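You operate a simulated robot arm through the tools that you are given. There is no shell and no other tool. Be economical: measure what you need, move in short steps, check, and stop when the job is done.

You run a simulated robot arm. Do the job below in one go: nothing can be reset, and whatever is moved stays where it is left.

JOB
Put the blue sample bag from the island bench on the green sorting tray. Stack the moisture tin labelled "ridge" from the island bench on top of the moisture tin that says "orchard". Put one of the check masses from the island bench on the peg drip rack. Do these in any order. Set down upright: sample bag.

The check looks at the end state, three seconds after you hand in, the way a careful person would. Anything else that was tipped, shoved, dropped, spilled or broken makes it a failure.

ROBOT AND FRAMES
A 7-joint arm with a two-finger gripper on a trunk, on a base that drives. Base frame: it is fixed to the floor where the robot stands at the start and does not move with it; the origin is under the middle of the robot, x ahead of it, y to its left, z up; the surface under the hand at the start is at about z = 0.8. Readings come in m, degrees, newtons and seconds.
With the tool pointing down near the work surface it reaches from about 0.3 to 0.74 m from the robot's upright axis, wherever it stands. Its first joint turns from -166.0 to 166.0 degrees. Places, roughly: peg drip rack (36x15 cm) [-1.04, 0.52, 0.9]. Payload 2.94 kg.
The tool frame sits at the grasp point between the pads (the TCP): z along the fingers, y along the line on which they close. The tips reach 0.03 m beyond it. The gripper opens to 0.138 m. The gripper's body begins 0.109 m behind the TCP.
Orientation is that of the tool frame in the base frame, as a unit quaternion [w, x, y, z]. With the fingers straight down and closing along the base's y, the tool's x points along the base's -x, its y along +y and its z along -z.

CONTROLS
- The arm moves only by the tool jog_arm. Its argument "deltas" is a list of rows, each a list of 7 numbers: the gripper command, from -1 (fully open) to 1 (shut), values between in proportion, then the shift along the base's x, y, z in units of 25 mm (1.0 is 25 mm), then the turn, a rotation vector about the base's x, y, z in units of 4 degrees (1.0 is 4 degrees). In form: [[claw, tx, ty, tz, rx, ry, rz], ...]. A call has 1 to 10 rows; each row shifts and turns the commanded pose from where the row before left it. A call with a number of a shift or a turn outside -1 to 1 is refused whole. A row lasts 0.2 s, in which the tool goes at most 0.05 m and 8.6 degrees; a call with a longer step from one row to the next is refused whole, and so is a gripper value outside its range. Where a pose cannot be reached the arm comes as near as it can. A force on the tool above 40 N (or 10 N above the force at the start of the call, whichever is more), or a blocked arm, ends the call early, and 0.2 s more pass. Each finger halts on what it meets, pressing with about 42 N; the grip force reading is that of the motor and also rises with nothing between the fingers. The clock runs only during rows and for 0.2 s after the last one: add rows that do not move to give the fingers time. The reply holds the time, the measured pose of the TCP, the force on the tool along the base axes, the opening and the grip force, in the units named above and with some noise, with the torque about the TCP (base axes, N m) and any sound that the robot's microphone picked up.
- Cameras (640 x 400 px; columns grow to the right, rows downward): "scene" is now at [-0.0303, 0.1745, 1.495]; the picture's right is [0.66, -0.75, 0.00], its down [-0.67, -0.59, -0.44] and it looks along [0.33, 0.29, -0.90] (base axes); focal length 214 px, centre (320, 200). "wrist" rides on the gripper at [0.071, 0.019, -0.146] in the tool frame; the picture's right is [-0.26, 0.97, 0.00], its down [-0.85, -0.23, -0.48] and it looks along [-0.46, -0.12, 0.88] (tool axes); focal length 280 px, centre (320, 200). There is no depth. A picture from a camera that has moved, and an enlarged one, comes with that camera's place and axes in the base frame and with its lens.
- camera(camera): a new picture of that camera. No time passes.
- slide_trunk(by): slides the trunk up (or, below 0, down) by that many m; the arm and the scene camera ride with it, the base frame stays. It gives what a move gives, with no picture.
- steer(legs): drives the robot by 1 to 6 legs, each [ahead, left, turn to the left] in m, m and degrees, along the robot's own axes; the way and the turn of a leg run together, so that a leg with both is an arc; at most 1.5 m and 180 degrees a leg. The arm and the cameras ride along, it lands a little off, and it stops where it bumps. It gives what a move gives.
- aim_head(pan, tilt): turns the head with the scene camera to pan (to the left, within 86 degrees either way) and tilt (down, from -29 to 69), counted from straight ahead of the robot. It gives what a move gives.
- zoom(camera, box): a new picture of the part [left, top, right, bottom] of that camera's present view, enlarged. No time passes.
- close_job(): hands the job in; it is judged then, once.

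Go step by step. Nothing tells you exact positions but the pictures and the camera data: compare them with the known pose of the tool, close in by small moves and look again before you grip or let go. The budget is 165 turns and 120 pictures, counting those below and the enlarged ones. Unless the task says otherwise, let go and move clear before handing in.

The tools are called after "Call:" by a JSON object that holds its "method" and its "body". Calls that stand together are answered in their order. jog_arm: Moves the arm, as the interface text tells. Its arguments: {"type":"object","properties":{"deltas":{"type":"array"}},"required":["deltas"]} The other tools are called the same way: slide_trunk (by) slides the trunk up or down; steer (legs) drives the base; aim_head (pan, tilt) turns the head that bears the scene camera; camera (camera) takes a picture; zoom (camera, box) takes an enlarged picture of a part of a camera's view; close_job () hands the job in.

At the start:

```text
t: 0.0
eef_pos: [0.4643, 0.0128, 1.1216]
ee_rot: [0.0, 0.0, 1.0, 0.0]
ft_force: [0.2, 0.9, 1.0]
wrist_torque: [0.0, -0.01, 0.02]
gripper_width: 0.1382
finger_force: 0.1
trunk travel left (down, up): [-0.375, 0.079]
robot x, y, heading: [0.0027, -0.0027, -0.1]
head pan, tilt: [41.3, 63.8]
```

scene: 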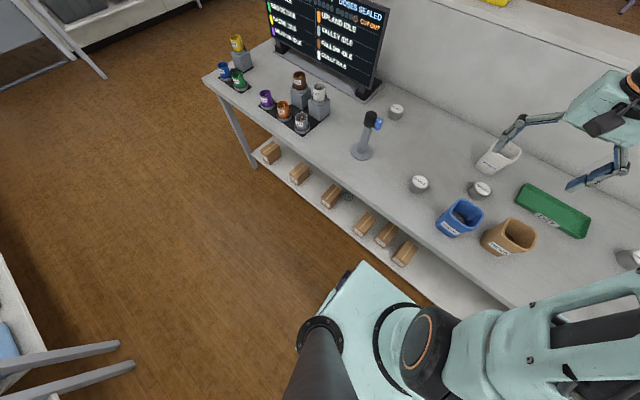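
wrist: 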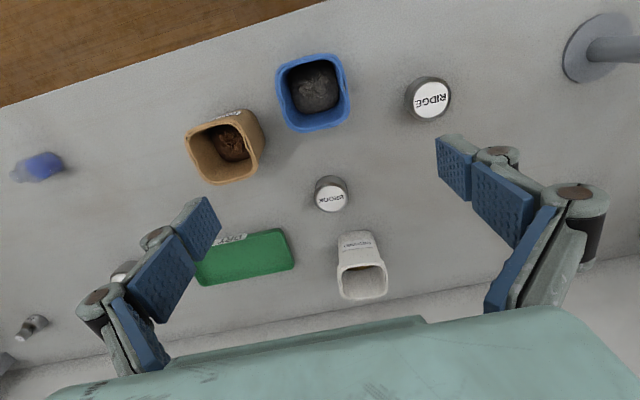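

I see the bench with bags, tins, and the green tray ahead of the robot. I'll enlarge both views to read the labels and find the masses.

Call:
{"method": "zoom", "body": {"camera": "wrist", "box": [0, 100, 320, 300]}}

Call:
{"method": "zoom", "body": {"camera": "wrist", "box": [0, 240, 160, 400]}}

Call:
{"method": "zoom", "body": {"camera": "scene", "box": [340, 80, 640, 280]}}

Call:
{"method": "aim_head", "body": {"pan": 0, "tilt": 50}}

Call:
{"method": "camera", "body": {"camera": "scene"}}

```text
2.00 times, centred on (160, 200) of wrist
camera zoom: at [0.3922, 0.0304, 1.267], right [0.26, 0.97, 0.0], down [0.85, -0.23, 0.48], along [0.46, -0.12, -0.88], focal length 561 px, centre (640, 200)
```

zoom: 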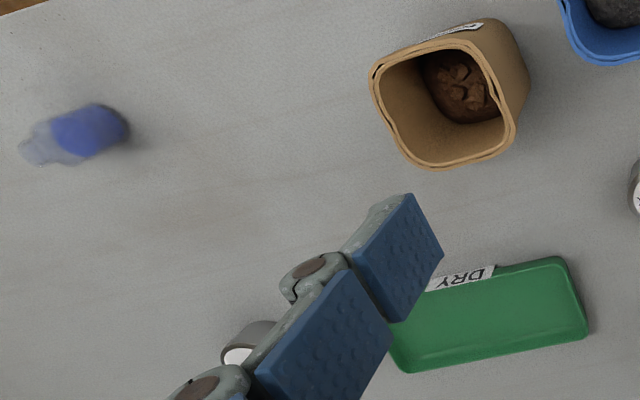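

```text
2.50 times, centred on (80, 320) of wrist
camera zoom: at [0.3922, 0.0304, 1.267], right [0.26, 0.97, 0.0], down [0.85, -0.23, 0.48], along [0.46, -0.12, -0.88], focal length 701 px, centre (920, -100)
```

zoom: 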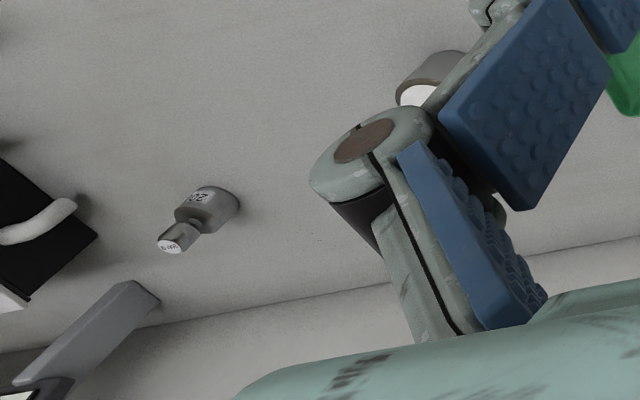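

```text
2.00 times, centred on (490, 180) of scene
camera zoom: at [-0.0303, 0.1745, 1.495], right [0.66, -0.75, 0.0], down [-0.67, -0.59, -0.44], along [0.33, 0.29, -0.9], focal length 429 px, centre (-20, 240)
```

zoom: 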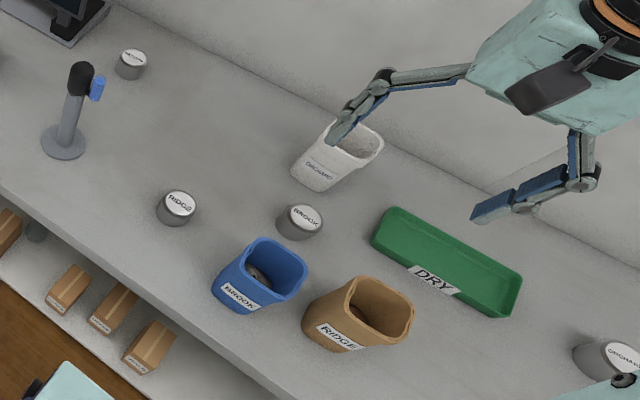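

```text
t: 1.1
eef_pos: [0.4644, 0.0129, 1.1215]
ee_rot: [0.0, 0.0, 1.0, 0.0]
ft_force: [-0.1, 0.2, -0.4]
wrist_torque: [-0.02, 0.0, 0.0]
gripper_width: 0.1382
finger_force: 0.0
trunk travel left (down, up): [-0.375, 0.079]
robot x, y, heading: [-0.0005, 0.0031, -0.1]
head pan, tilt: [0.0, 50.0]
```

```text
114 pictures are left
camera scene: at [0.0, 0.1335, 1.5118], right [0.0, -1.0, 0.0], down [-0.77, 0.0, -0.64], along [0.64, 0.0, -0.77], focal length 214 px, centre (320, 200)
```

scene: 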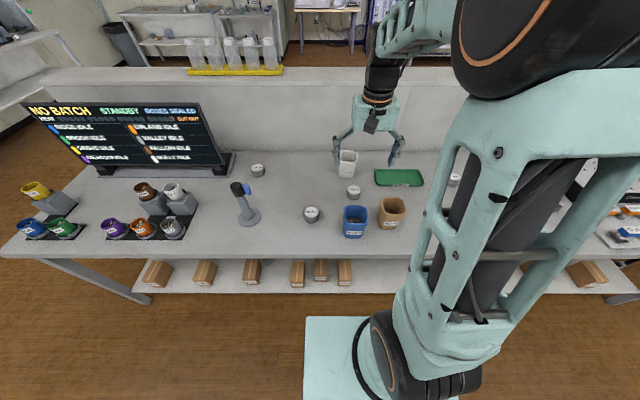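

Positions by triangulation: blue bag about (0.43, 0.01), rim z≈0.93; tray (0.72, -0.22); ridge tin (0.495, 0.17); orchard tin about (0.69, -0.44). I'll shift the base right and slightly ahead so that all of these are in reach.

Call:
{"method": "steer", "body": {"legs": [[0.03, -0.2, 0]]}}

Call:
{"method": "camera", "body": {"camera": "wrist"}}

Call:
{"method": "camera", "body": {"camera": "scene"}}

```text
t: 3.5
eef_pos: [0.4941, -0.1888, 1.1207]
ee_rot: [0.0, -0.001, 1.0, 0.0]
ft_force: [0.2, -0.4, 0.5]
wrist_torque: [0.01, -0.01, 0.0]
gripper_width: 0.1383
finger_force: 0.0
trunk travel left (down, up): [-0.375, 0.079]
robot x, y, heading: [0.0297, -0.2028, -0.1]
head pan, tilt: [0.0, 50.0]
```

```text
113 pictures are left
camera wrist: at [0.4222, -0.1707, 1.267], right [0.26, 0.97, 0.0], down [0.85, -0.23, 0.48], along [0.46, -0.12, -0.88], focal length 280 px, centre (320, 200)
```

wrist: 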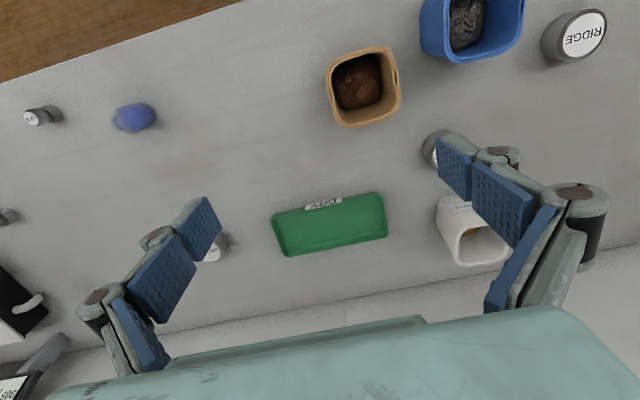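

```text
112 pictures are left
camera scene: at [0.03, -0.0681, 1.5118], right [0.0, -1.0, 0.0], down [-0.77, 0.0, -0.64], along [0.64, 0.0, -0.77], focal length 214 px, centre (320, 200)
```

scene: 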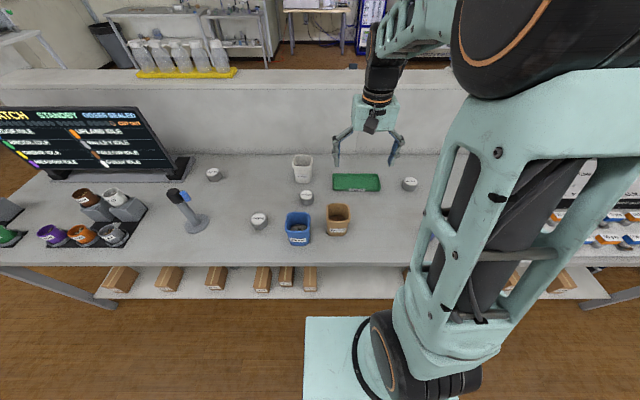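

Bench items are confirmed from the new viewpoint, and check masses are visible further right. I'll move over the blue bag and look again.

Call:
{"method": "jog_arm", "body": {"deltas": [[-1, -0.31, 1, 0, 0, 0, 0], [-1, -0.31, 1, 0, 0, 0, 0], [-1, -0.31, 1, 0, 0, 0, 0], [-1, -0.31, 1, 0, 0, 0, 0], [-1, -0.31, 1, 0, 0, 0, 0], [-1, -0.31, 1, 0, 0, 0, 0], [-1, -0.31, 1, 0, 0, 0, 0], [-1, -0.31, 1, 0, 0, 0, 0]]}}

Call:
{"method": "camera", "body": {"camera": "wrist"}}

Call:
{"method": "zoom", "body": {"camera": "scene", "box": [220, 130, 420, 260]}}

```text
t: 5.3
eef_pos: [0.432, 0.0111, 1.122]
ee_rot: [0.0, 0.0, 1.0, 0.0]
ft_force: [-0.4, 0.6, 0.6]
wrist_torque: [0.03, -0.02, 0.02]
gripper_width: 0.138
finger_force: 0.0
trunk travel left (down, up): [-0.375, 0.079]
robot x, y, heading: [0.0319, -0.202, 0.2]
head pan, tilt: [0.0, 50.0]
```

```text
111 pictures are left
camera wrist: at [0.3599, 0.0302, 1.2675], right [0.26, 0.97, 0.0], down [0.85, -0.23, 0.48], along [0.46, -0.12, -0.88], focal length 280 px, centre (320, 200)
```

wrist: 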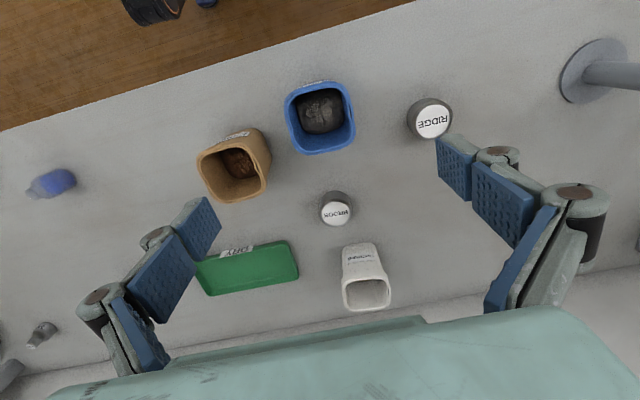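

```text
3.08 times, centred on (320, 195) of scene
camera zoom: at [0.0299, -0.0676, 1.5118], right [0.0, -1.0, 0.0], down [-0.77, 0.0, -0.64], along [0.64, 0.0, -0.77], focal length 660 px, centre (320, 215)
```

zoom: 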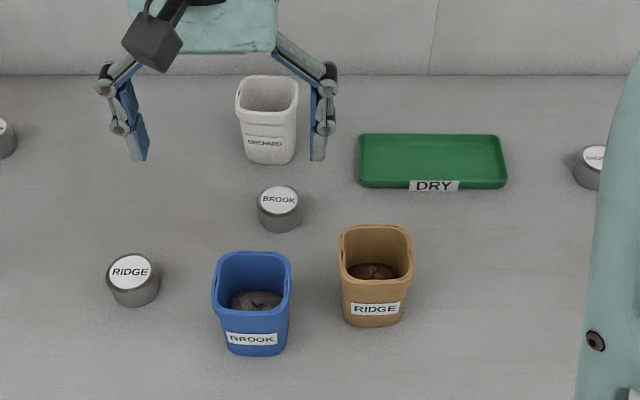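

Bag rim is centred near (0.428, 0.010), about 8.4 cm wide. I'll descend over it, stopping at rim height for a check.

Call:
{"method": "jog_arm", "body": {"deltas": [[-1, -0.08, 0, -1, 0, 0, 0], [-1, -0.08, 0, -1, 0, 0, 0], [-1, 0, 0, -1, 0, 0, 0], [-1, 0, 0, -1, 0, 0, 0], [-1, 0, 0, -1, 0, 0, 0], [-1, 0, 0, -1, 0, 0, 0]]}}

Call:
{"method": "camera", "body": {"camera": "wrist"}}

Call:
{"method": "zoom", "body": {"camera": "scene", "box": [220, 130, 420, 260]}}

```text
t: 6.7
eef_pos: [0.4286, 0.0108, 0.9711]
ee_rot: [0.0, -0.001, 1.0, 0.0]
ft_force: [-0.2, 0.0, 0.1]
wrist_torque: [0.01, 0.0, 0.0]
gripper_width: 0.138
finger_force: 0.0
trunk travel left (down, up): [-0.375, 0.079]
robot x, y, heading: [0.0318, -0.2008, -0.1]
head pan, tilt: [0.0, 50.0]
```

```text
109 pictures are left
camera wrist: at [0.3563, 0.0293, 1.1171], right [0.26, 0.97, 0.0], down [0.85, -0.23, 0.48], along [0.46, -0.12, -0.88], focal length 280 px, centre (320, 200)
```

wrist: 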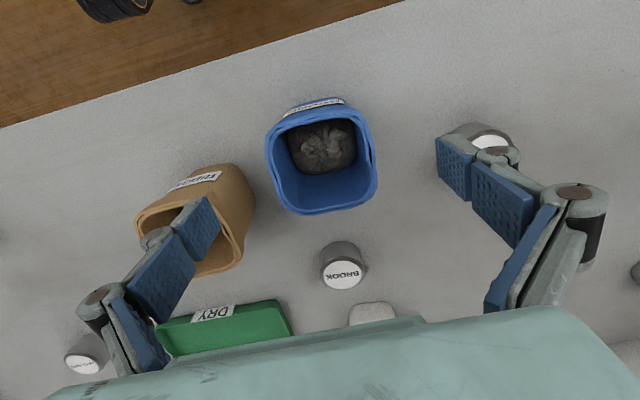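

```text
3.08 times, centred on (320, 195) of scene
camera zoom: at [0.0302, -0.0678, 1.5118], right [0.0, -1.0, 0.0], down [-0.77, 0.0, -0.64], along [0.64, 0.0, -0.77], focal length 660 px, centre (320, 215)
```

zoom: 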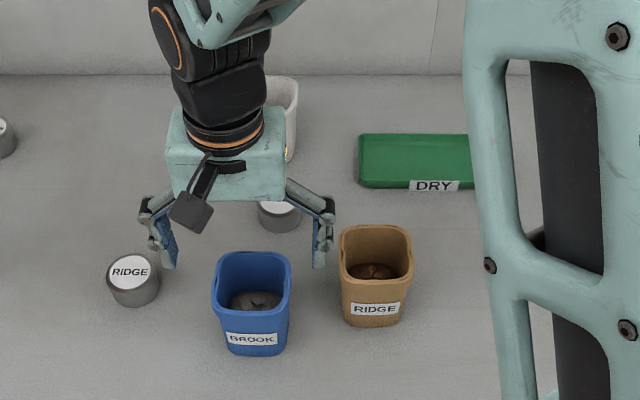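

The bag is centred between the fingers. I'll narrow the opening slightly to keep clear of the brown bag, then go down to grip height.

Call:
{"method": "jog_arm", "body": {"deltas": [[-0.67, -0.12, 0, 0, 0, 0, 0], [-0.67, 0, -0.04, 0, 0, 0, 0], [-0.67, 0, 0, -0.8, 0, 0, 0], [-0.67, 0, 0, -0.8, 0, 0, 0], [-0.67, 0, 0, -0.8, 0, 0, 0], [-0.67, 0, 0, -0.8, 0, 0, 0], [-0.67, 0, 0, -0.7, 0, 0, 0]]}}

Call:
{"method": "camera", "body": {"camera": "wrist"}}

Call:
{"method": "zoom", "body": {"camera": "scene", "box": [220, 130, 420, 260]}}

```text
t: 8.3
eef_pos: [0.4247, 0.0109, 0.8733]
ee_rot: [0.0, 0.0, 1.0, 0.001]
ft_force: [-0.3, 1.3, -0.1]
wrist_torque: [-0.01, 0.0, 0.0]
gripper_width: 0.1152
finger_force: 0.0
trunk travel left (down, up): [-0.375, 0.079]
robot x, y, heading: [0.0314, -0.2026, -0.1]
head pan, tilt: [0.0, 50.0]
```

```text
107 pictures are left
camera wrist: at [0.3532, 0.0289, 1.0187], right [0.26, 0.97, 0.0], down [0.85, -0.23, 0.48], along [0.46, -0.12, -0.88], focal length 280 px, centre (320, 200)
```

wrist: 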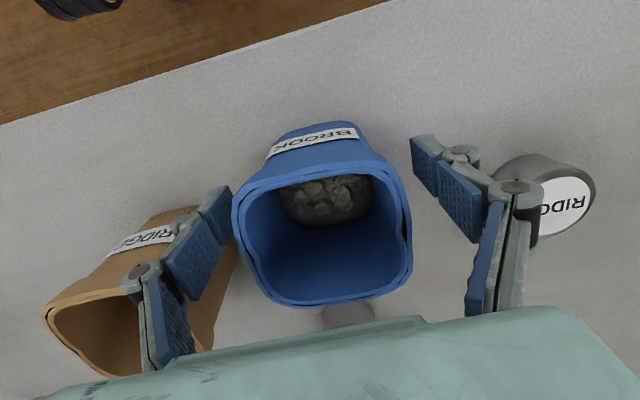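

```text
3.08 times, centred on (320, 195) of scene
camera zoom: at [0.0301, -0.0678, 1.5118], right [0.0, -1.0, 0.0], down [-0.77, 0.0, -0.64], along [0.64, 0.0, -0.77], focal length 660 px, centre (320, 215)
```

zoom: 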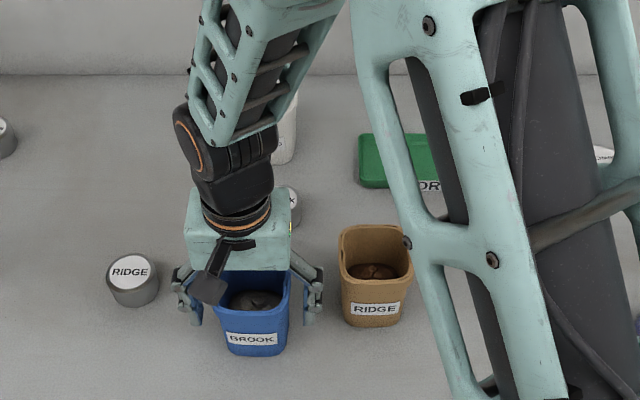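

Fingers straddle the bag cleanly. Closing now.

Call:
{"method": "jog_arm", "body": {"deltas": [[-0.4, 0, 0, 0, 0, 0, 0], [-0.2, 0, 0, 0, 0, 0, 0], [0, 0, 0, 0, 0, 0, 0], [0.2, 0, 0, 0, 0, 0, 0], [0.2, 0, 0, 0, 0, 0, 0]]}}

Call:
{"method": "camera", "body": {"camera": "wrist"}}

```text
t: 9.5
eef_pos: [0.425, 0.0097, 0.8745]
ee_rot: [0.0, -0.001, 1.0, 0.0]
ft_force: [-2.0, -0.3, 1.2]
wrist_torque: [-0.01, 0.12, 0.0]
gripper_width: 0.0724
finger_force: 30.6
trunk travel left (down, up): [-0.375, 0.079]
robot x, y, heading: [0.0306, -0.202, 0.2]
head pan, tilt: [0.0, 50.0]
```

```text
105 pictures are left
camera wrist: at [0.3527, 0.0289, 1.019], right [0.26, 0.97, 0.0], down [0.85, -0.23, 0.48], along [0.46, -0.12, -0.88], focal length 280 px, centre (320, 200)
```

wrist: 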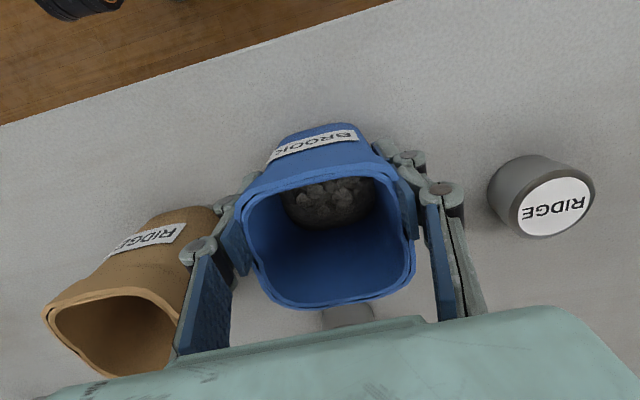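

Gripped at 7.2 cm. Lifting a little and checking the hold.

Call:
{"method": "jog_arm", "body": {"deltas": [[0.4, 0, 0, 0, 0, 0, 0], [0.4, 0, 0, 0.4, 0, 0, 0], [0.4, 0, 0, 0.6, 0, 0, 0], [0.4, 0, 0, 0.8, 0, 0, 0], [0.4, 0, 0, 0.8, 0, 0, 0]]}}

Call:
{"method": "camera", "body": {"camera": "wrist"}}

Call:
{"method": "zoom", "body": {"camera": "scene", "box": [220, 130, 420, 260]}}

```text
t: 10.7
eef_pos: [0.425, 0.0107, 0.9396]
ee_rot: [0.0, 0.0, 1.0, 0.0]
ft_force: [0.0, -0.4, 0.0]
wrist_torque: [0.0, -0.02, 0.0]
gripper_width: 0.0414
finger_force: 0.1
trunk travel left (down, up): [-0.375, 0.079]
robot x, y, heading: [0.034, -0.2017, 0.0]
head pan, tilt: [0.0, 50.0]
```

```text
104 pictures are left
camera wrist: at [0.3528, 0.0289, 1.0853], right [0.26, 0.97, 0.0], down [0.85, -0.23, 0.48], along [0.46, -0.12, -0.88], focal length 280 px, centre (320, 200)
```

wrist: 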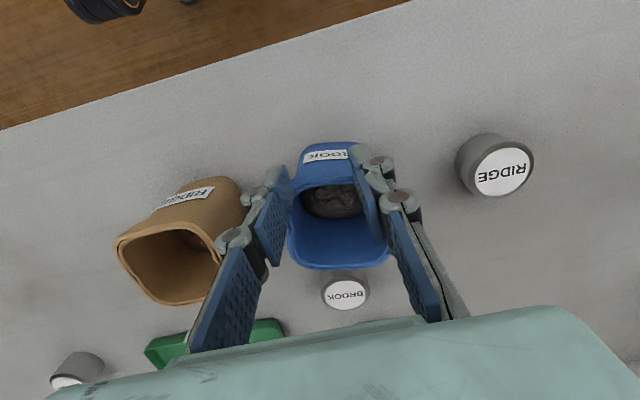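

```text
3.08 times, centred on (320, 195) of scene
camera zoom: at [0.0298, -0.068, 1.5118], right [0.0, -1.0, 0.0], down [-0.77, 0.0, -0.64], along [0.64, 0.0, -0.77], focal length 660 px, centre (320, 215)
```

zoom: 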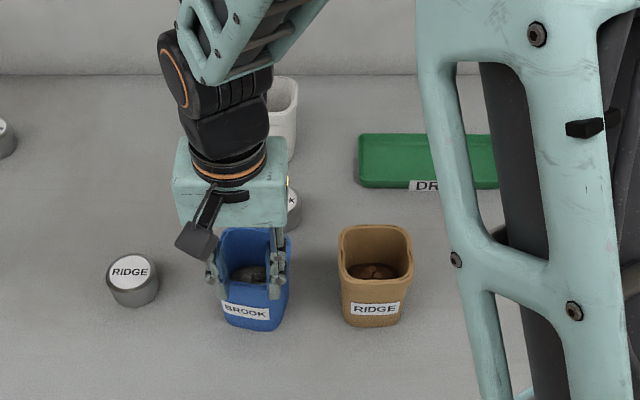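

The fingers slipped off without lifting: grip was too light and the bag shifted a little. Looking closely before moving.

Call:
{"method": "zoom", "body": {"camera": "wrist", "box": [200, 100, 460, 340]}}

Call:
{"method": "zoom", "body": {"camera": "scene", "box": [270, 185, 340, 240]}}

```text
1.67 times, centred on (330, 220) of wrist
camera zoom: at [0.3528, 0.0289, 1.0853], right [0.26, 0.97, 0.0], down [0.85, -0.23, 0.48], along [0.46, -0.12, -0.88], focal length 467 px, centre (303, 167)
```

zoom: 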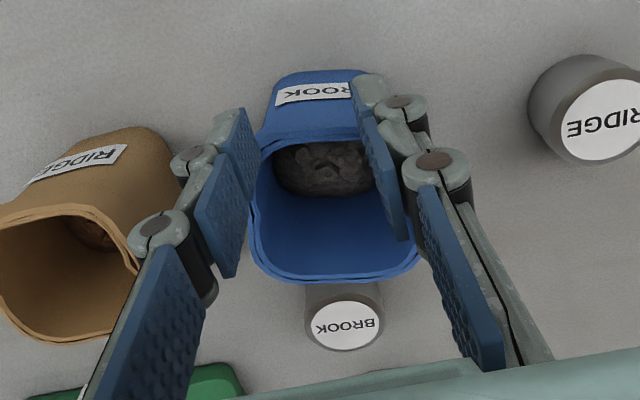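

```text
7.27 times, centred on (305, 212) of scene
camera zoom: at [0.0298, -0.068, 1.5118], right [0.0, -1.0, 0.0], down [-0.77, 0.0, -0.64], along [0.64, 0.0, -0.77], focal length 1560 px, centre (429, 109)
```

zoom: 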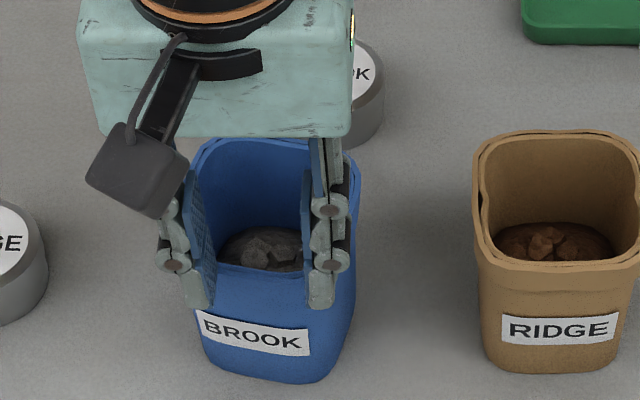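

The bag squeezed away in +x but still stands upright, near (0.457, 0.003). I'll rise straight up clear of it, open, and re-measure.

Call:
{"method": "jog_arm", "body": {"deltas": [[0.4, 0, 0, 0.6, 0, 0, 0], [0.4, 0, 0, 1, 0, 0, 0], [0.4, 0, 0, 1, 0, 0, 0], [0, 0, 0, 0, 0, 0, 0], [-0.4, 0, 0, 0, 0, 0, 0], [-0.7, 0, 0, 0, 0, 0, 0]]}}

Call:
{"method": "camera", "body": {"camera": "wrist"}}

Call:
{"method": "zoom", "body": {"camera": "scene", "box": [255, 170, 355, 240]}}

```text
t: 12.1
eef_pos: [0.4237, 0.0114, 1.0034]
ee_rot: [0.0, -0.001, 1.0, -0.001]
ft_force: [0.8, -0.7, 0.5]
wrist_torque: [-0.02, -0.04, -0.02]
gripper_width: 0.1175
finger_force: 0.0
trunk travel left (down, up): [-0.375, 0.079]
robot x, y, heading: [0.0313, -0.2041, 0.2]
head pan, tilt: [0.0, 50.0]
```

```text
100 pictures are left
camera wrist: at [0.3519, 0.0292, 1.1498], right [0.26, 0.97, 0.0], down [0.85, -0.23, 0.48], along [0.46, -0.12, -0.88], focal length 280 px, centre (320, 200)
```

wrist: 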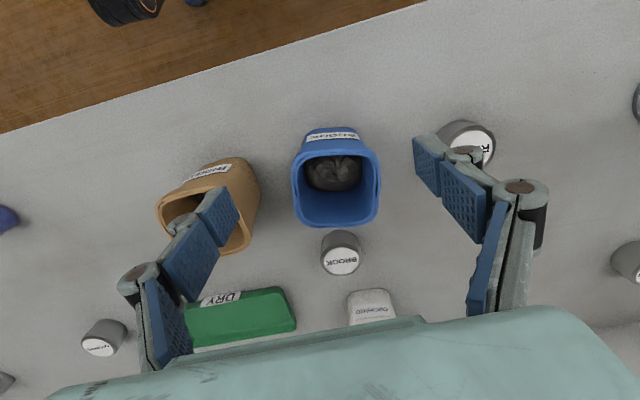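

```text
5.71 times, centred on (305, 205) of scene
camera zoom: at [0.0299, -0.0679, 1.5118], right [0.0, -1.0, 0.0], down [-0.77, 0.0, -0.64], along [0.64, 0.0, -0.77], focal length 1226 px, centre (406, 171)
```

zoom: 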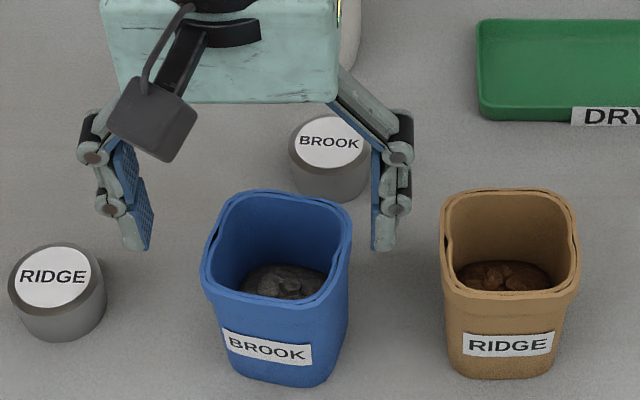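

Re-triangulated: rim is at z≈0.91, centre about (0.470, 0.011), yawed about −10°. My first grip caught only its front corners. I'll move over the true centre with matching yaw and check.

Call:
{"method": "jog_arm", "body": {"deltas": [[-0.75, 0.5, 0, 0, 0, 0, -0.6], [-0.75, 0.5, 0, 0, 0, 0, -0.6], [-0.75, 0.5, 0, 0, 0, 0, -0.6], [-0.75, 0.4, 0, 0, 0, 0, -0.7]]}}

Call:
{"method": "camera", "body": {"camera": "wrist"}}

Call:
{"method": "zoom", "body": {"camera": "scene", "box": [255, 170, 355, 240]}}

```text
t: 13.1
eef_pos: [0.4735, 0.0096, 1.0038]
ee_rot: [0.0, 0.087, 0.996, 0.0]
ft_force: [0.4, 0.8, -0.9]
wrist_torque: [0.03, 0.01, 0.01]
gripper_width: 0.1207
finger_force: 0.0
trunk travel left (down, up): [-0.375, 0.079]
robot x, y, heading: [0.03, -0.2028, -0.0]
head pan, tilt: [0.0, 50.0]
```

```text
98 pictures are left
camera wrist: at [0.4054, 0.0406, 1.1496], right [0.43, 0.9, 0.0], down [0.8, -0.38, 0.48], along [0.43, -0.2, -0.88], focal length 280 px, centre (320, 200)
```

wrist: 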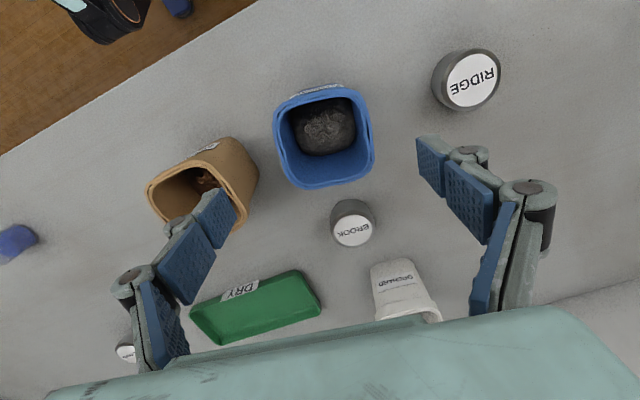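

```text
5.71 times, centred on (305, 205) of scene
camera zoom: at [0.0301, -0.0679, 1.5118], right [0.0, -1.0, 0.0], down [-0.77, 0.0, -0.64], along [0.64, 0.0, -0.77], focal length 1226 px, centre (406, 171)
```

zoom: 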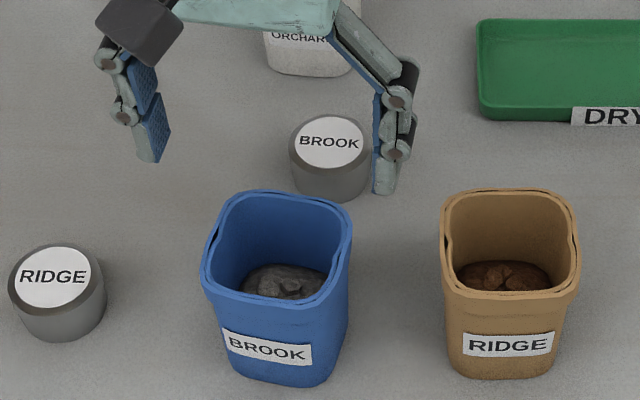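

Estimates agree at (0.469, 0.013). Descending to grip height.

Call:
{"method": "jog_arm", "body": {"deltas": [[-0.72, -0.18, 0.1, -0.8, 0, 0, 0], [-0.72, 0, 0, -0.8, 0, 0, 0], [-0.72, 0, 0, -0.8, 0, 0, 0], [-0.72, 0, 0, -0.8, 0, 0, 0], [-0.72, 0, 0, -0.8, 0, 0, 0], [-0.72, 0, 0, -0.8, 0, 0, 0], [-0.72, 0, 0, -0.8, 0, 0, 0]]}}

Call:
{"method": "camera", "body": {"camera": "wrist"}}

Call:
{"method": "zoom", "body": {"camera": "scene", "box": [255, 170, 355, 240]}}

```text
t: 14.7
eef_pos: [0.4673, 0.0132, 0.863]
ee_rot: [0.0, 0.087, 0.996, 0.0]
ft_force: [0.5, 0.1, 0.0]
wrist_torque: [0.0, 0.0, 0.0]
gripper_width: 0.1185
finger_force: 0.0
trunk travel left (down, up): [-0.375, 0.079]
robot x, y, heading: [0.029, -0.2034, 0.1]
head pan, tilt: [0.0, 50.0]
```

```text
96 pictures are left
camera wrist: at [0.4001, 0.0426, 1.0089], right [0.43, 0.91, 0.0], down [0.8, -0.37, 0.48], along [0.43, -0.2, -0.88], focal length 280 px, centre (320, 200)
```

wrist: 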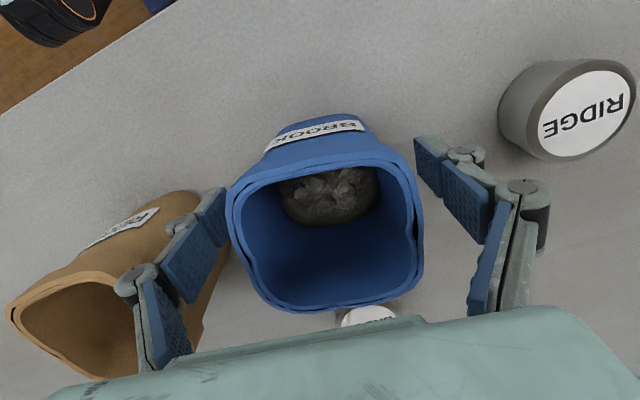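

```text
5.71 times, centred on (305, 205) of scene
camera zoom: at [0.0301, -0.0678, 1.5118], right [0.0, -1.0, 0.0], down [-0.77, 0.0, -0.64], along [0.64, 0.0, -0.77], focal length 1226 px, centre (406, 171)
```

zoom: 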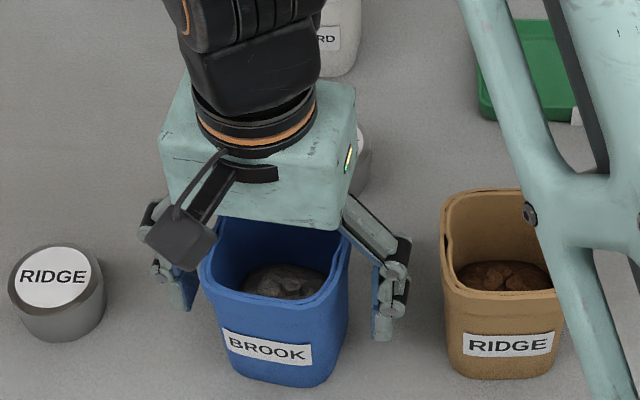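

Fingers are around the bag's middle. Closing with full grip.

Call:
{"method": "jog_arm", "body": {"deltas": [[-0.4, 0, 0, 0, 0, 0, 0], [-0.1, 0, 0, 0, 0, 0, 0], [0.2, 0, 0, 0, 0, 0, 0], [0.6, 0, 0, 0, 0, 0, 0], [1, 0, 0, 0, 0, 0, 0], [1, 0, 0, 0, 0, 0, 0]]}}

Call:
{"method": "camera", "body": {"camera": "wrist"}}

```text
t: 16.1
eef_pos: [0.4682, 0.0123, 0.8629]
ee_rot: [-0.001, 0.086, 0.996, 0.0]
ft_force: [1.2, 0.5, 1.0]
wrist_torque: [0.08, -0.01, 0.02]
gripper_width: 0.0761
finger_force: 29.6
trunk travel left (down, up): [-0.375, 0.079]
robot x, y, heading: [0.0327, -0.202, -0.0]
head pan, tilt: [0.0, 50.0]
```

```text
94 pictures are left
camera wrist: at [0.4, 0.0428, 1.0093], right [0.42, 0.91, 0.0], down [0.8, -0.37, 0.48], along [0.43, -0.2, -0.88], focal length 280 px, centre (320, 200)
```

wrist: 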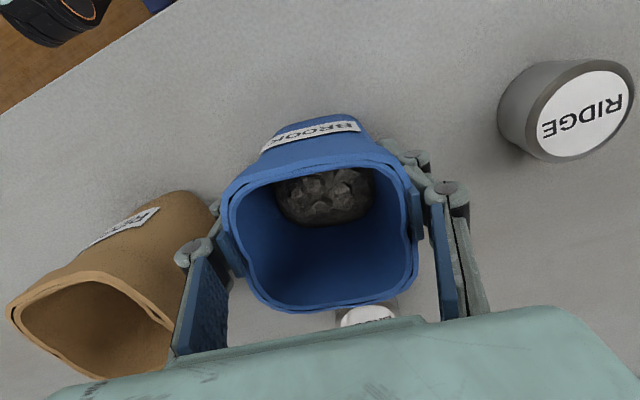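

Width 7.6 cm and holding; a short wait and a small slow lift to test.

Call:
{"method": "jog_arm", "body": {"deltas": [[1, 0, 0, 0, 0, 0, 0], [1, 0, 0, 0, 0, 0, 0], [1, 0, 0, 0.3, 0, 0, 0], [1, 0, 0, 0.3, 0, 0, 0]]}}

Call:
{"method": "camera", "body": {"camera": "wrist"}}

```text
t: 17.1
eef_pos: [0.4673, 0.0128, 0.8785]
ee_rot: [0.0, 0.086, 0.996, 0.0]
ft_force: [0.6, -0.1, -2.4]
wrist_torque: [-0.03, 0.03, 0.01]
gripper_width: 0.0761
finger_force: 29.9
trunk travel left (down, up): [-0.375, 0.079]
robot x, y, heading: [0.0286, -0.2, 0.2]
head pan, tilt: [0.0, 50.0]
```

```text
93 pictures are left
camera wrist: at [0.4, 0.0428, 1.0244], right [0.42, 0.91, 0.0], down [0.8, -0.37, 0.48], along [0.43, -0.2, -0.88], focal length 280 px, centre (320, 200)
```

wrist: 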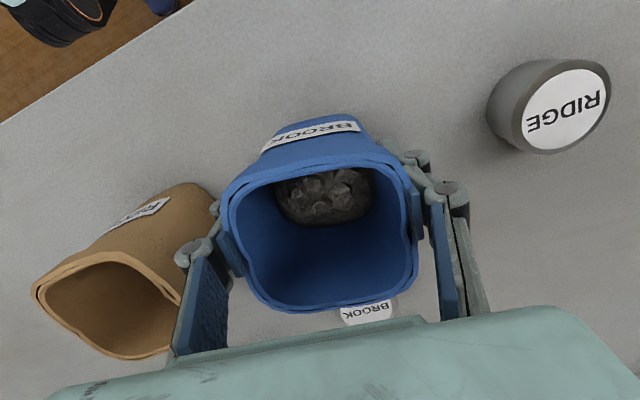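

The bag lifts with the hand (≈0.24 kg). Raising it well above everything.

Call:
{"method": "jog_arm", "body": {"deltas": [[1, 0, 0, 0.5, 0, 0, 0], [1, 0, 0, 0.7, 0, 0, 0], [1, 0, 0, 0.8, 0, 0, 0], [1, 0, 0, 0.8, 0, 0, 0], [1, 0, 0, 0.8, 0, 0, 0], [1, 0, 0, 0.8, 0, 0, 0.4], [1, 0, 0, 0.8, 0, 0, 0.4], [1, 0, 0, 0.6, 0, 0, 0.5], [1, 0, 0, 0.4, 0, 0, 0]]}}

Call:
{"method": "jog_arm", "body": {"deltas": [[1, 0.5, -0.5, 0, 0, 0, 0], [1, 0.8, -0.8, 0, 0, 0, 0], [1, 0.8, -0.8, 0, 0, 0, 0], [1, 0.8, -0.8, 0, 0, 0, 0], [1, 0.8, -0.8, 0, 0, 0, 0], [1, 0.8, -0.8, 0, 0, 0, 0], [1, 0.8, -0.8, 0, 0, 0, 0], [1, 0.8, -0.8, 0, 0, 0, 0], [1, 0.8, -0.8, 0, 0, 0, 0], [1, 0.4, -0.4, 0, 0, 0, 0]]}}

Call:
{"method": "jog_arm", "body": {"deltas": [[1, 0.5, -0.6, 0, 0, 0, 0], [1, 0.7, -0.7, 0, 0, 0, 0], [1, 0.4, -0.5, 0, 0, 0, 0], [1, 0.2, -0.2, 0, 0, 0, 0]]}}

Call:
{"method": "camera", "body": {"camera": "wrist"}}

Call:
{"method": "camera", "body": {"camera": "scene"}}

```text
t: 19.1
eef_pos: [0.4666, 0.0116, 1.0342]
ee_rot: [0.0, 0.042, 0.999, 0.001]
ft_force: [0.0, 0.3, -2.4]
wrist_torque: [0.02, 0.03, -0.03]
gripper_width: 0.0763
finger_force: 29.9
trunk travel left (down, up): [-0.375, 0.079]
robot x, y, heading: [0.0304, -0.1982, -0.2]
head pan, tilt: [0.0, 50.0]
```

```text
t: 21.3
eef_pos: [0.6515, -0.1707, 1.0329]
ee_rot: [0.0, 0.042, 0.999, 0.0]
ft_force: [0.9, 0.1, -2.4]
wrist_torque: [0.02, 0.03, -0.04]
gripper_width: 0.076
finger_force: 29.8
trunk travel left (down, up): [-0.375, 0.079]
robot x, y, heading: [0.0291, -0.2, -0.1]
head pan, tilt: [0.0, 50.0]
```

```text
t: 22.3
eef_pos: [0.6948, -0.2201, 1.0327]
ee_rot: [-0.001, 0.041, 0.999, 0.0]
ft_force: [0.2, 0.4, -2.1]
wrist_torque: [0.0, 0.03, -0.04]
gripper_width: 0.0762
finger_force: 29.6
trunk travel left (down, up): [-0.375, 0.079]
robot x, y, heading: [0.0288, -0.203, 0.1]
head pan, tilt: [0.0, 50.0]
```

```text
92 pictures are left
camera wrist: at [0.6251, -0.1959, 1.1788], right [0.34, 0.94, 0.0], down [0.83, -0.3, 0.48], along [0.45, -0.16, -0.88], focal length 280 px, centre (320, 200)
```

wrist: 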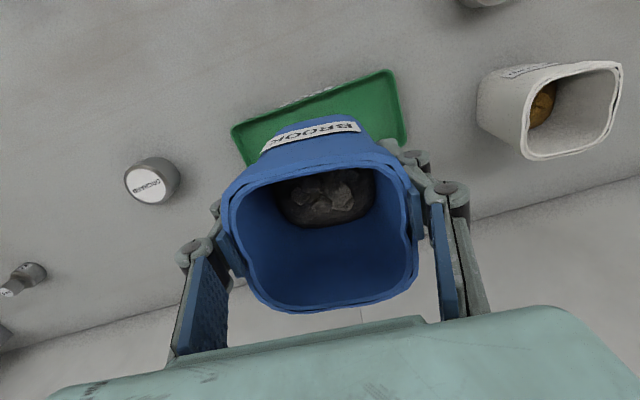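

```text
91 pictures are left
camera scene: at [0.0303, -0.068, 1.5118], right [0.0, -1.0, 0.0], down [-0.77, 0.0, -0.64], along [0.64, 0.0, -0.77], focal length 214 px, centre (320, 200)
```

scene: 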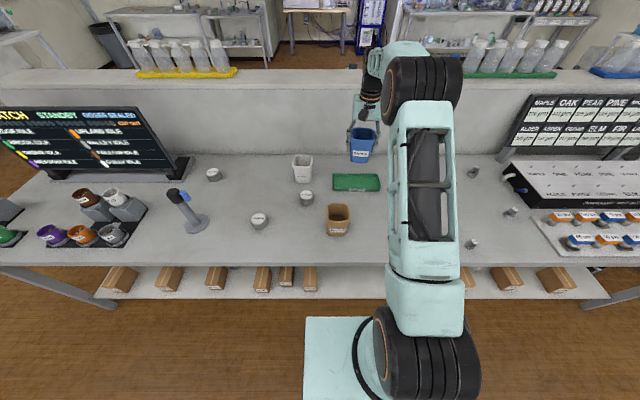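

Tray spans x 0.672–0.763, y −0.331…−0.125, centre (0.718, −0.228), square to the axes. Aligning over it and lowering part way.

Call:
{"method": "jog_arm", "body": {"deltas": [[1, 0.4, -0.2, 0, 0, 0, 0.6], [1, 0.37, -0.12, 0, 0, 0, 0.65], [1, 0, 0, -0.8, 0, 0, 0], [1, 0, 0, -0.8, 0, 0, 0], [1, 0, 0, -0.8, 0, 0, 0], [1, 0, 0, -0.8, 0, 0, 0], [1, 0, 0, -0.8, 0, 0, 0], [1, 0, 0, -0.8, 0, 0, 0]]}}

Call:
{"method": "camera", "body": {"camera": "wrist"}}

Call:
{"method": "zoom", "body": {"camera": "scene", "box": [310, 130, 410, 210]}}

```text
t: 24.1
eef_pos: [0.7142, -0.2267, 0.9117]
ee_rot: [0.0, -0.003, 1.0, 0.0]
ft_force: [0.7, 0.2, -1.5]
wrist_torque: [-0.01, 0.05, -0.03]
gripper_width: 0.0761
finger_force: 29.8
trunk travel left (down, up): [-0.375, 0.079]
robot x, y, heading: [0.029, -0.2042, 0.2]
head pan, tilt: [0.0, 50.0]
```

```text
90 pictures are left
camera wrist: at [0.6426, -0.2096, 1.0581], right [0.26, 0.97, 0.0], down [0.85, -0.23, 0.48], along [0.46, -0.12, -0.88], focal length 280 px, centre (320, 200)
```

wrist: 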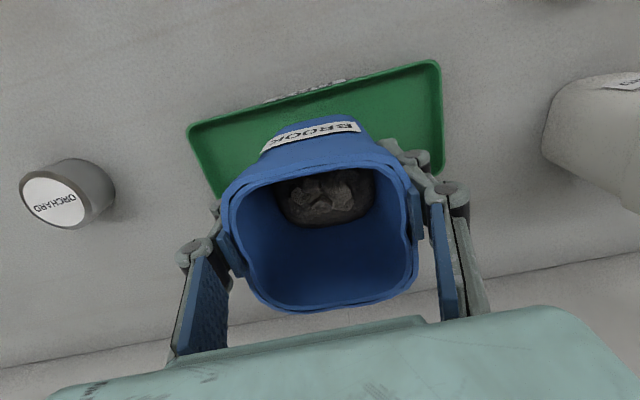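

```text
5.00 times, centred on (360, 170) of scene
camera zoom: at [0.0305, -0.0679, 1.5118], right [0.0, -1.0, 0.0], down [-0.77, 0.0, -0.64], along [0.64, 0.0, -0.77], focal length 1072 px, centre (120, 350)
```

zoom: 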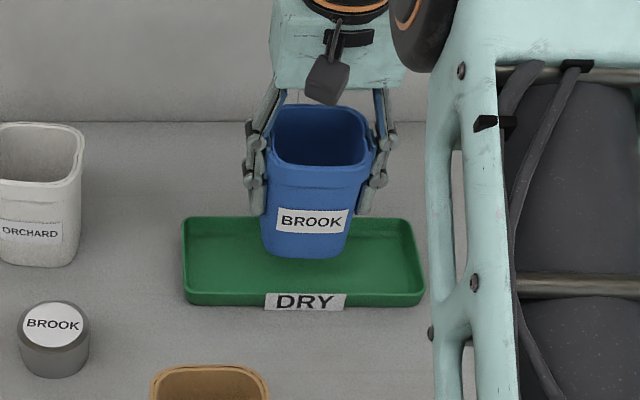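

The bag is centred over the tray with a few mm margin front and back. Lowering gently to contact.

Call:
{"method": "jog_arm", "body": {"deltas": [[1, 0, 0, -0.6, 0, 0, 0], [1, 0, 0, -0.5, 0, 0, 0], [1, 0, 0, -0.3, 0, 0, 0], [1, 0, 0, -0.15, 0, 0, 0]]}}

Call:
{"method": "zoom", "body": {"camera": "scene", "box": [310, 130, 410, 210]}}

```text
t: 25.1
eef_pos: [0.7142, -0.2272, 0.8737]
ee_rot: [-0.001, -0.004, 1.0, 0.0]
ft_force: [0.0, -0.2, -1.7]
wrist_torque: [-0.01, 0.02, 0.0]
gripper_width: 0.0762
finger_force: 30.6
trunk travel left (down, up): [-0.375, 0.079]
robot x, y, heading: [0.032, -0.199, 0.3]
head pan, tilt: [0.0, 50.0]
```

```text
5.00 times, centred on (360, 170) of scene
camera zoom: at [0.0303, -0.0679, 1.5118], right [0.0, -1.0, 0.0], down [-0.77, 0.0, -0.64], along [0.64, 0.0, -0.77], focal length 1072 px, centre (120, 350)
```

zoom: 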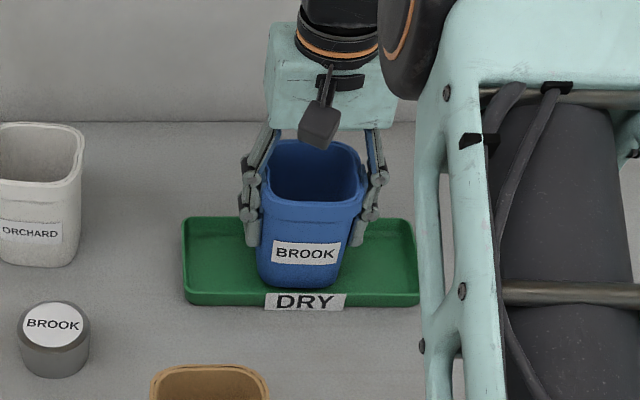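

Call:
{"method": "jog_arm", "body": {"deltas": [[1, 0, 0, -0.12, 0, 0, 0], [1, 0, 0, -0.1, 0, 0, 0]]}}

```text
t: 25.7
eef_pos: [0.7154, -0.228, 0.8693]
ee_rot: [0.001, -0.002, 1.0, 0.0]
ft_force: [0.2, -0.2, -1.9]
wrist_torque: [0.01, 0.0, 0.02]
gripper_width: 0.0763
finger_force: 29.9
trunk travel left (down, up): [-0.375, 0.079]
robot x, y, heading: [0.0314, -0.1996, -0.2]
head pan, tilt: [0.0, 50.0]
```

Still carrying the weight with no contact yet; lowering another couple of millimetres at a time.

Call:
{"method": "jog_arm", "body": {"deltas": [[1, 0, 0, -0.1, 0, 0, 0]]}}

Call:
{"method": "jog_arm", "body": {"deltas": [[1, 0, 0, -0.08, 0, 0, 0]]}}

```text
t: 26.1
eef_pos: [0.7139, -0.2281, 0.8675]
ee_rot: [0.002, -0.003, 1.0, 0.0]
ft_force: [-1.3, -0.3, 2.5]
wrist_torque: [-0.01, 0.08, -0.01]
gripper_width: 0.0763
finger_force: 30.3
trunk travel left (down, up): [-0.375, 0.079]
robot x, y, heading: [0.0273, -0.2003, 0.2]
head pan, tilt: [0.0, 50.0]
```

```text
t: 26.5
eef_pos: [0.7135, -0.2264, 0.8672]
ee_rot: [0.002, -0.003, 1.0, 0.0]
ft_force: [-1.1, 0.4, 11.6]
wrist_torque: [0.06, 0.43, -0.02]
gripper_width: 0.0759
finger_force: 30.3
trunk travel left (down, up): [-0.375, 0.079]
robot x, y, heading: [0.0316, -0.2056, 0.1]
head pan, tilt: [0.0, 50.0]
```

Contact with the tray floor. Relaxing 1 mm, opening slowly, then rising.

Call:
{"method": "jog_arm", "body": {"deltas": [[0.6, 0, 0, 0.05, 0, 0, 0], [0.1, 0, 0, 0, 0, 0, 0], [-0.2, 0, 0, 0, 0, 0, 0], [-0.4, 0, 0, 0, 0, 0, 0], [-0.6, 0, 0, 0, 0, 0, 0], [-0.75, 0, 0, 0, 0, 0, 0]]}}

Call:
{"method": "camera", "body": {"camera": "wrist"}}

Call:
{"method": "zoom", "body": {"camera": "scene", "box": [310, 130, 410, 210]}}

```text
t: 27.9
eef_pos: [0.7152, -0.2279, 0.8677]
ee_rot: [-0.001, -0.003, 1.0, 0.0]
ft_force: [-0.6, -0.4, 0.6]
wrist_torque: [0.02, 0.01, 0.01]
gripper_width: 0.121
finger_force: 0.2
trunk travel left (down, up): [-0.375, 0.079]
robot x, y, heading: [0.0304, -0.2043, -0.1]
head pan, tilt: [0.0, 50.0]
```

```text
87 pictures are left
camera wrist: at [0.6426, -0.2098, 1.0118], right [0.26, 0.97, 0.0], down [0.85, -0.23, 0.48], along [0.46, -0.12, -0.88], focal length 280 px, centre (320, 200)
```

wrist: 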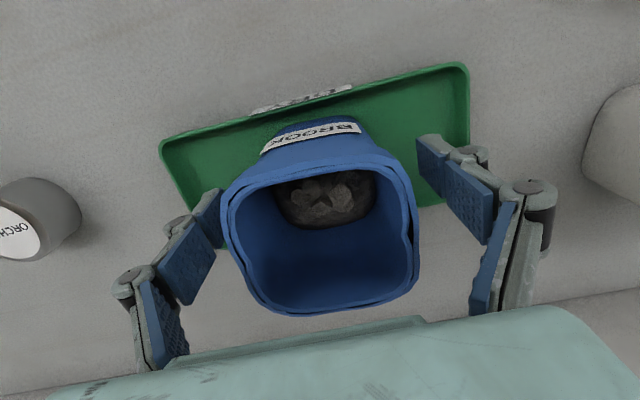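

```text
5.00 times, centred on (360, 170) of scene
camera zoom: at [0.03, -0.0679, 1.5118], right [0.0, -1.0, 0.0], down [-0.77, 0.0, -0.64], along [0.64, 0.0, -0.77], focal length 1072 px, centre (120, 350)
```

zoom: 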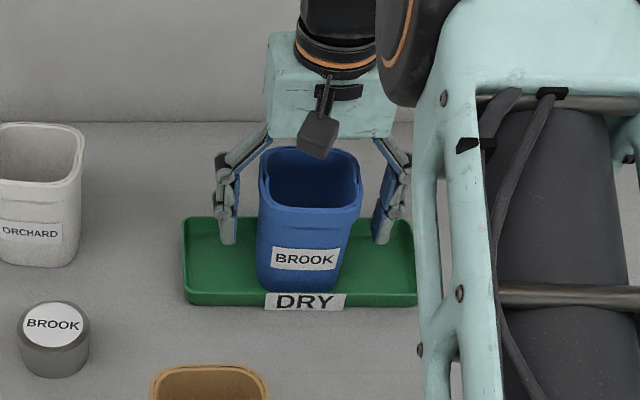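

The bag stands upright inside the tray. Rising straight up, then moving over the ridge tin.

Call:
{"method": "jog_arm", "body": {"deltas": [[-0.75, 0, 0, 0.6, 0, 0, 0], [-0.75, 0, 0, 0.8, 0, 0, 0], [-0.75, 0, 0, 1, 0, 0, 0], [-0.75, 0, 0, 1, 0, 0, 0], [-0.75, 0, 0, 1, 0, 0, 0], [-0.75, 0, 0, 1, 0, 0, 0], [-0.75, 0, 0, 1, 0, 0, 0]]}}

Call:
{"method": "jog_arm", "body": {"deltas": [[-1, -0.55, 1, 0, 0, 0, 0], [-1, -0.55, 1, 0, 0, 0, 0], [-1, -0.55, 1, 0, 0, 0, 0], [-1, -0.55, 1, 0, 0, 0, 0], [-1, -0.55, 1, 0, 0, 0, 0], [-1, -0.55, 1, 0, 0, 0, 0], [-1, -0.55, 1, 0, 0, 0, 0], [-1, -0.55, 1, 0, 0, 0, 0]]}}

Call:
{"method": "jog_arm", "body": {"deltas": [[-1, -0.55, 1, 0, 0, 0, 0], [-1, -0.55, 1, 0, 0, 0, 0], [-1, -0.55, 1, 0, 0, 0, 0], [-1, -0.55, 1, 0, 0, 0, 0], [-1, -0.55, 1, 0, 0, 0, 0], [-1, -0.55, 1, 0, 0, 0, 0], [-1, -0.55, 1, 0, 0, 0, 0], [-1, -0.55, 0.8, 0, 0, 0, 0]]}}

Call:
{"method": "camera", "body": {"camera": "wrist"}}

Call:
{"method": "camera", "body": {"camera": "scene"}}

```text
t: 29.5
eef_pos: [0.7137, -0.2276, 1.0264]
ee_rot: [-0.001, -0.003, 1.0, 0.0]
ft_force: [0.9, 0.1, -0.2]
wrist_torque: [-0.04, 0.01, -0.01]
gripper_width: 0.1209
finger_force: 0.1
trunk travel left (down, up): [-0.375, 0.079]
robot x, y, heading: [0.028, -0.2006, -0.1]
head pan, tilt: [0.0, 50.0]
```

```text
t: 31.3
eef_pos: [0.604, -0.0256, 1.0255]
ee_rot: [0.0, -0.003, 1.0, 0.0]
ft_force: [0.2, -0.3, -0.1]
wrist_torque: [-0.01, -0.01, 0.01]
gripper_width: 0.138
finger_force: 0.2
trunk travel left (down, up): [-0.375, 0.079]
robot x, y, heading: [0.0288, -0.205, -0.0]
head pan, tilt: [0.0, 50.0]
```

```text
t: 33.1
eef_pos: [0.4939, 0.1674, 1.0278]
ee_rot: [0.0, -0.002, 1.0, 0.0]
ft_force: [0.0, -0.8, -0.3]
wrist_torque: [0.03, 0.0, 0.0]
gripper_width: 0.1379
finger_force: 0.0
trunk travel left (down, up): [-0.375, 0.079]
robot x, y, heading: [0.0299, -0.1988, -0.2]
head pan, tilt: [0.0, 50.0]
```

```text
85 pictures are left
camera wrist: at [0.4215, 0.1857, 1.172], right [0.26, 0.97, 0.0], down [0.85, -0.23, 0.48], along [0.46, -0.12, -0.88], focal length 280 px, centre (320, 200)
```

wrist: 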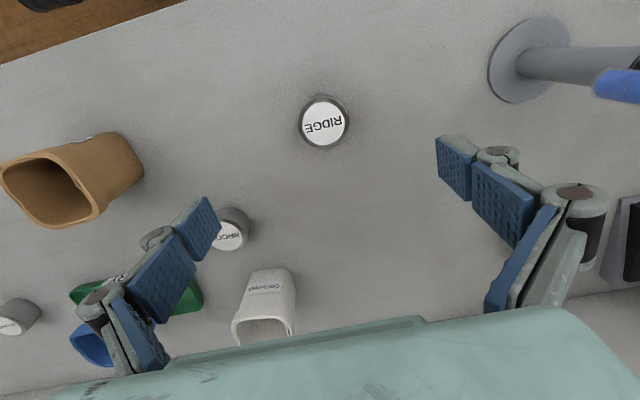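

```text
84 pictures are left
camera scene: at [0.0298, -0.0677, 1.5118], right [0.0, -1.0, 0.0], down [-0.77, 0.0, -0.64], along [0.64, 0.0, -0.77], focal length 214 px, centre (320, 200)
```

scene: 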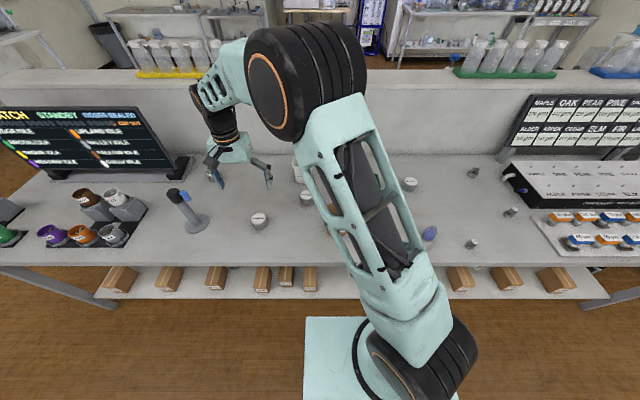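

Ridge tin top at z≈0.839, centre (0.495, 0.168), about 5.5 cm across. Descending to just above it.

Call:
{"method": "jog_arm", "body": {"deltas": [[-0.7, 0.04, 0.04, -1, 0, 0, 0], [-0.7, 0, 0, -1, 0, 0, 0], [-0.7, 0, 0, -1, 0, 0, 0], [-0.7, 0, 0, -1, 0, 0, 0], [-0.7, 0, 0, -1, 0, 0, 0]]}}

Call:
{"method": "camera", "body": {"camera": "wrist"}}

Call:
{"method": "zoom", "body": {"camera": "scene", "box": [210, 170, 310, 250]}}

```text
t: 34.3
eef_pos: [0.4944, 0.1681, 0.9018]
ee_rot: [0.0, -0.001, 1.0, 0.001]
ft_force: [-1.1, -0.6, -0.8]
wrist_torque: [0.01, -0.01, 0.01]
gripper_width: 0.1175
finger_force: 0.0
trunk travel left (down, up): [-0.375, 0.079]
robot x, y, heading: [0.0316, -0.2005, -0.1]
head pan, tilt: [0.0, 50.0]
```

```text
83 pictures are left
camera wrist: at [0.4224, 0.186, 1.0466], right [0.26, 0.97, 0.0], down [0.85, -0.23, 0.48], along [0.46, -0.12, -0.88], focal length 280 px, centre (320, 200)
```

wrist: 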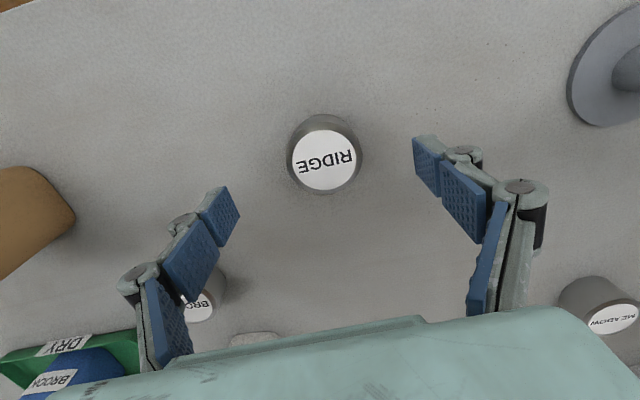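

```text
5.00 times, centred on (260, 210) of scene
camera zoom: at [0.0301, -0.0678, 1.5118], right [0.0, -1.0, 0.0], down [-0.77, 0.0, -0.64], along [0.64, 0.0, -0.77], focal length 1072 px, centre (620, 150)
```

zoom: 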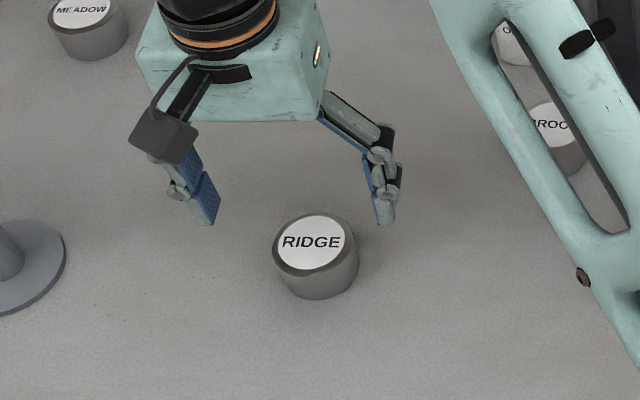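

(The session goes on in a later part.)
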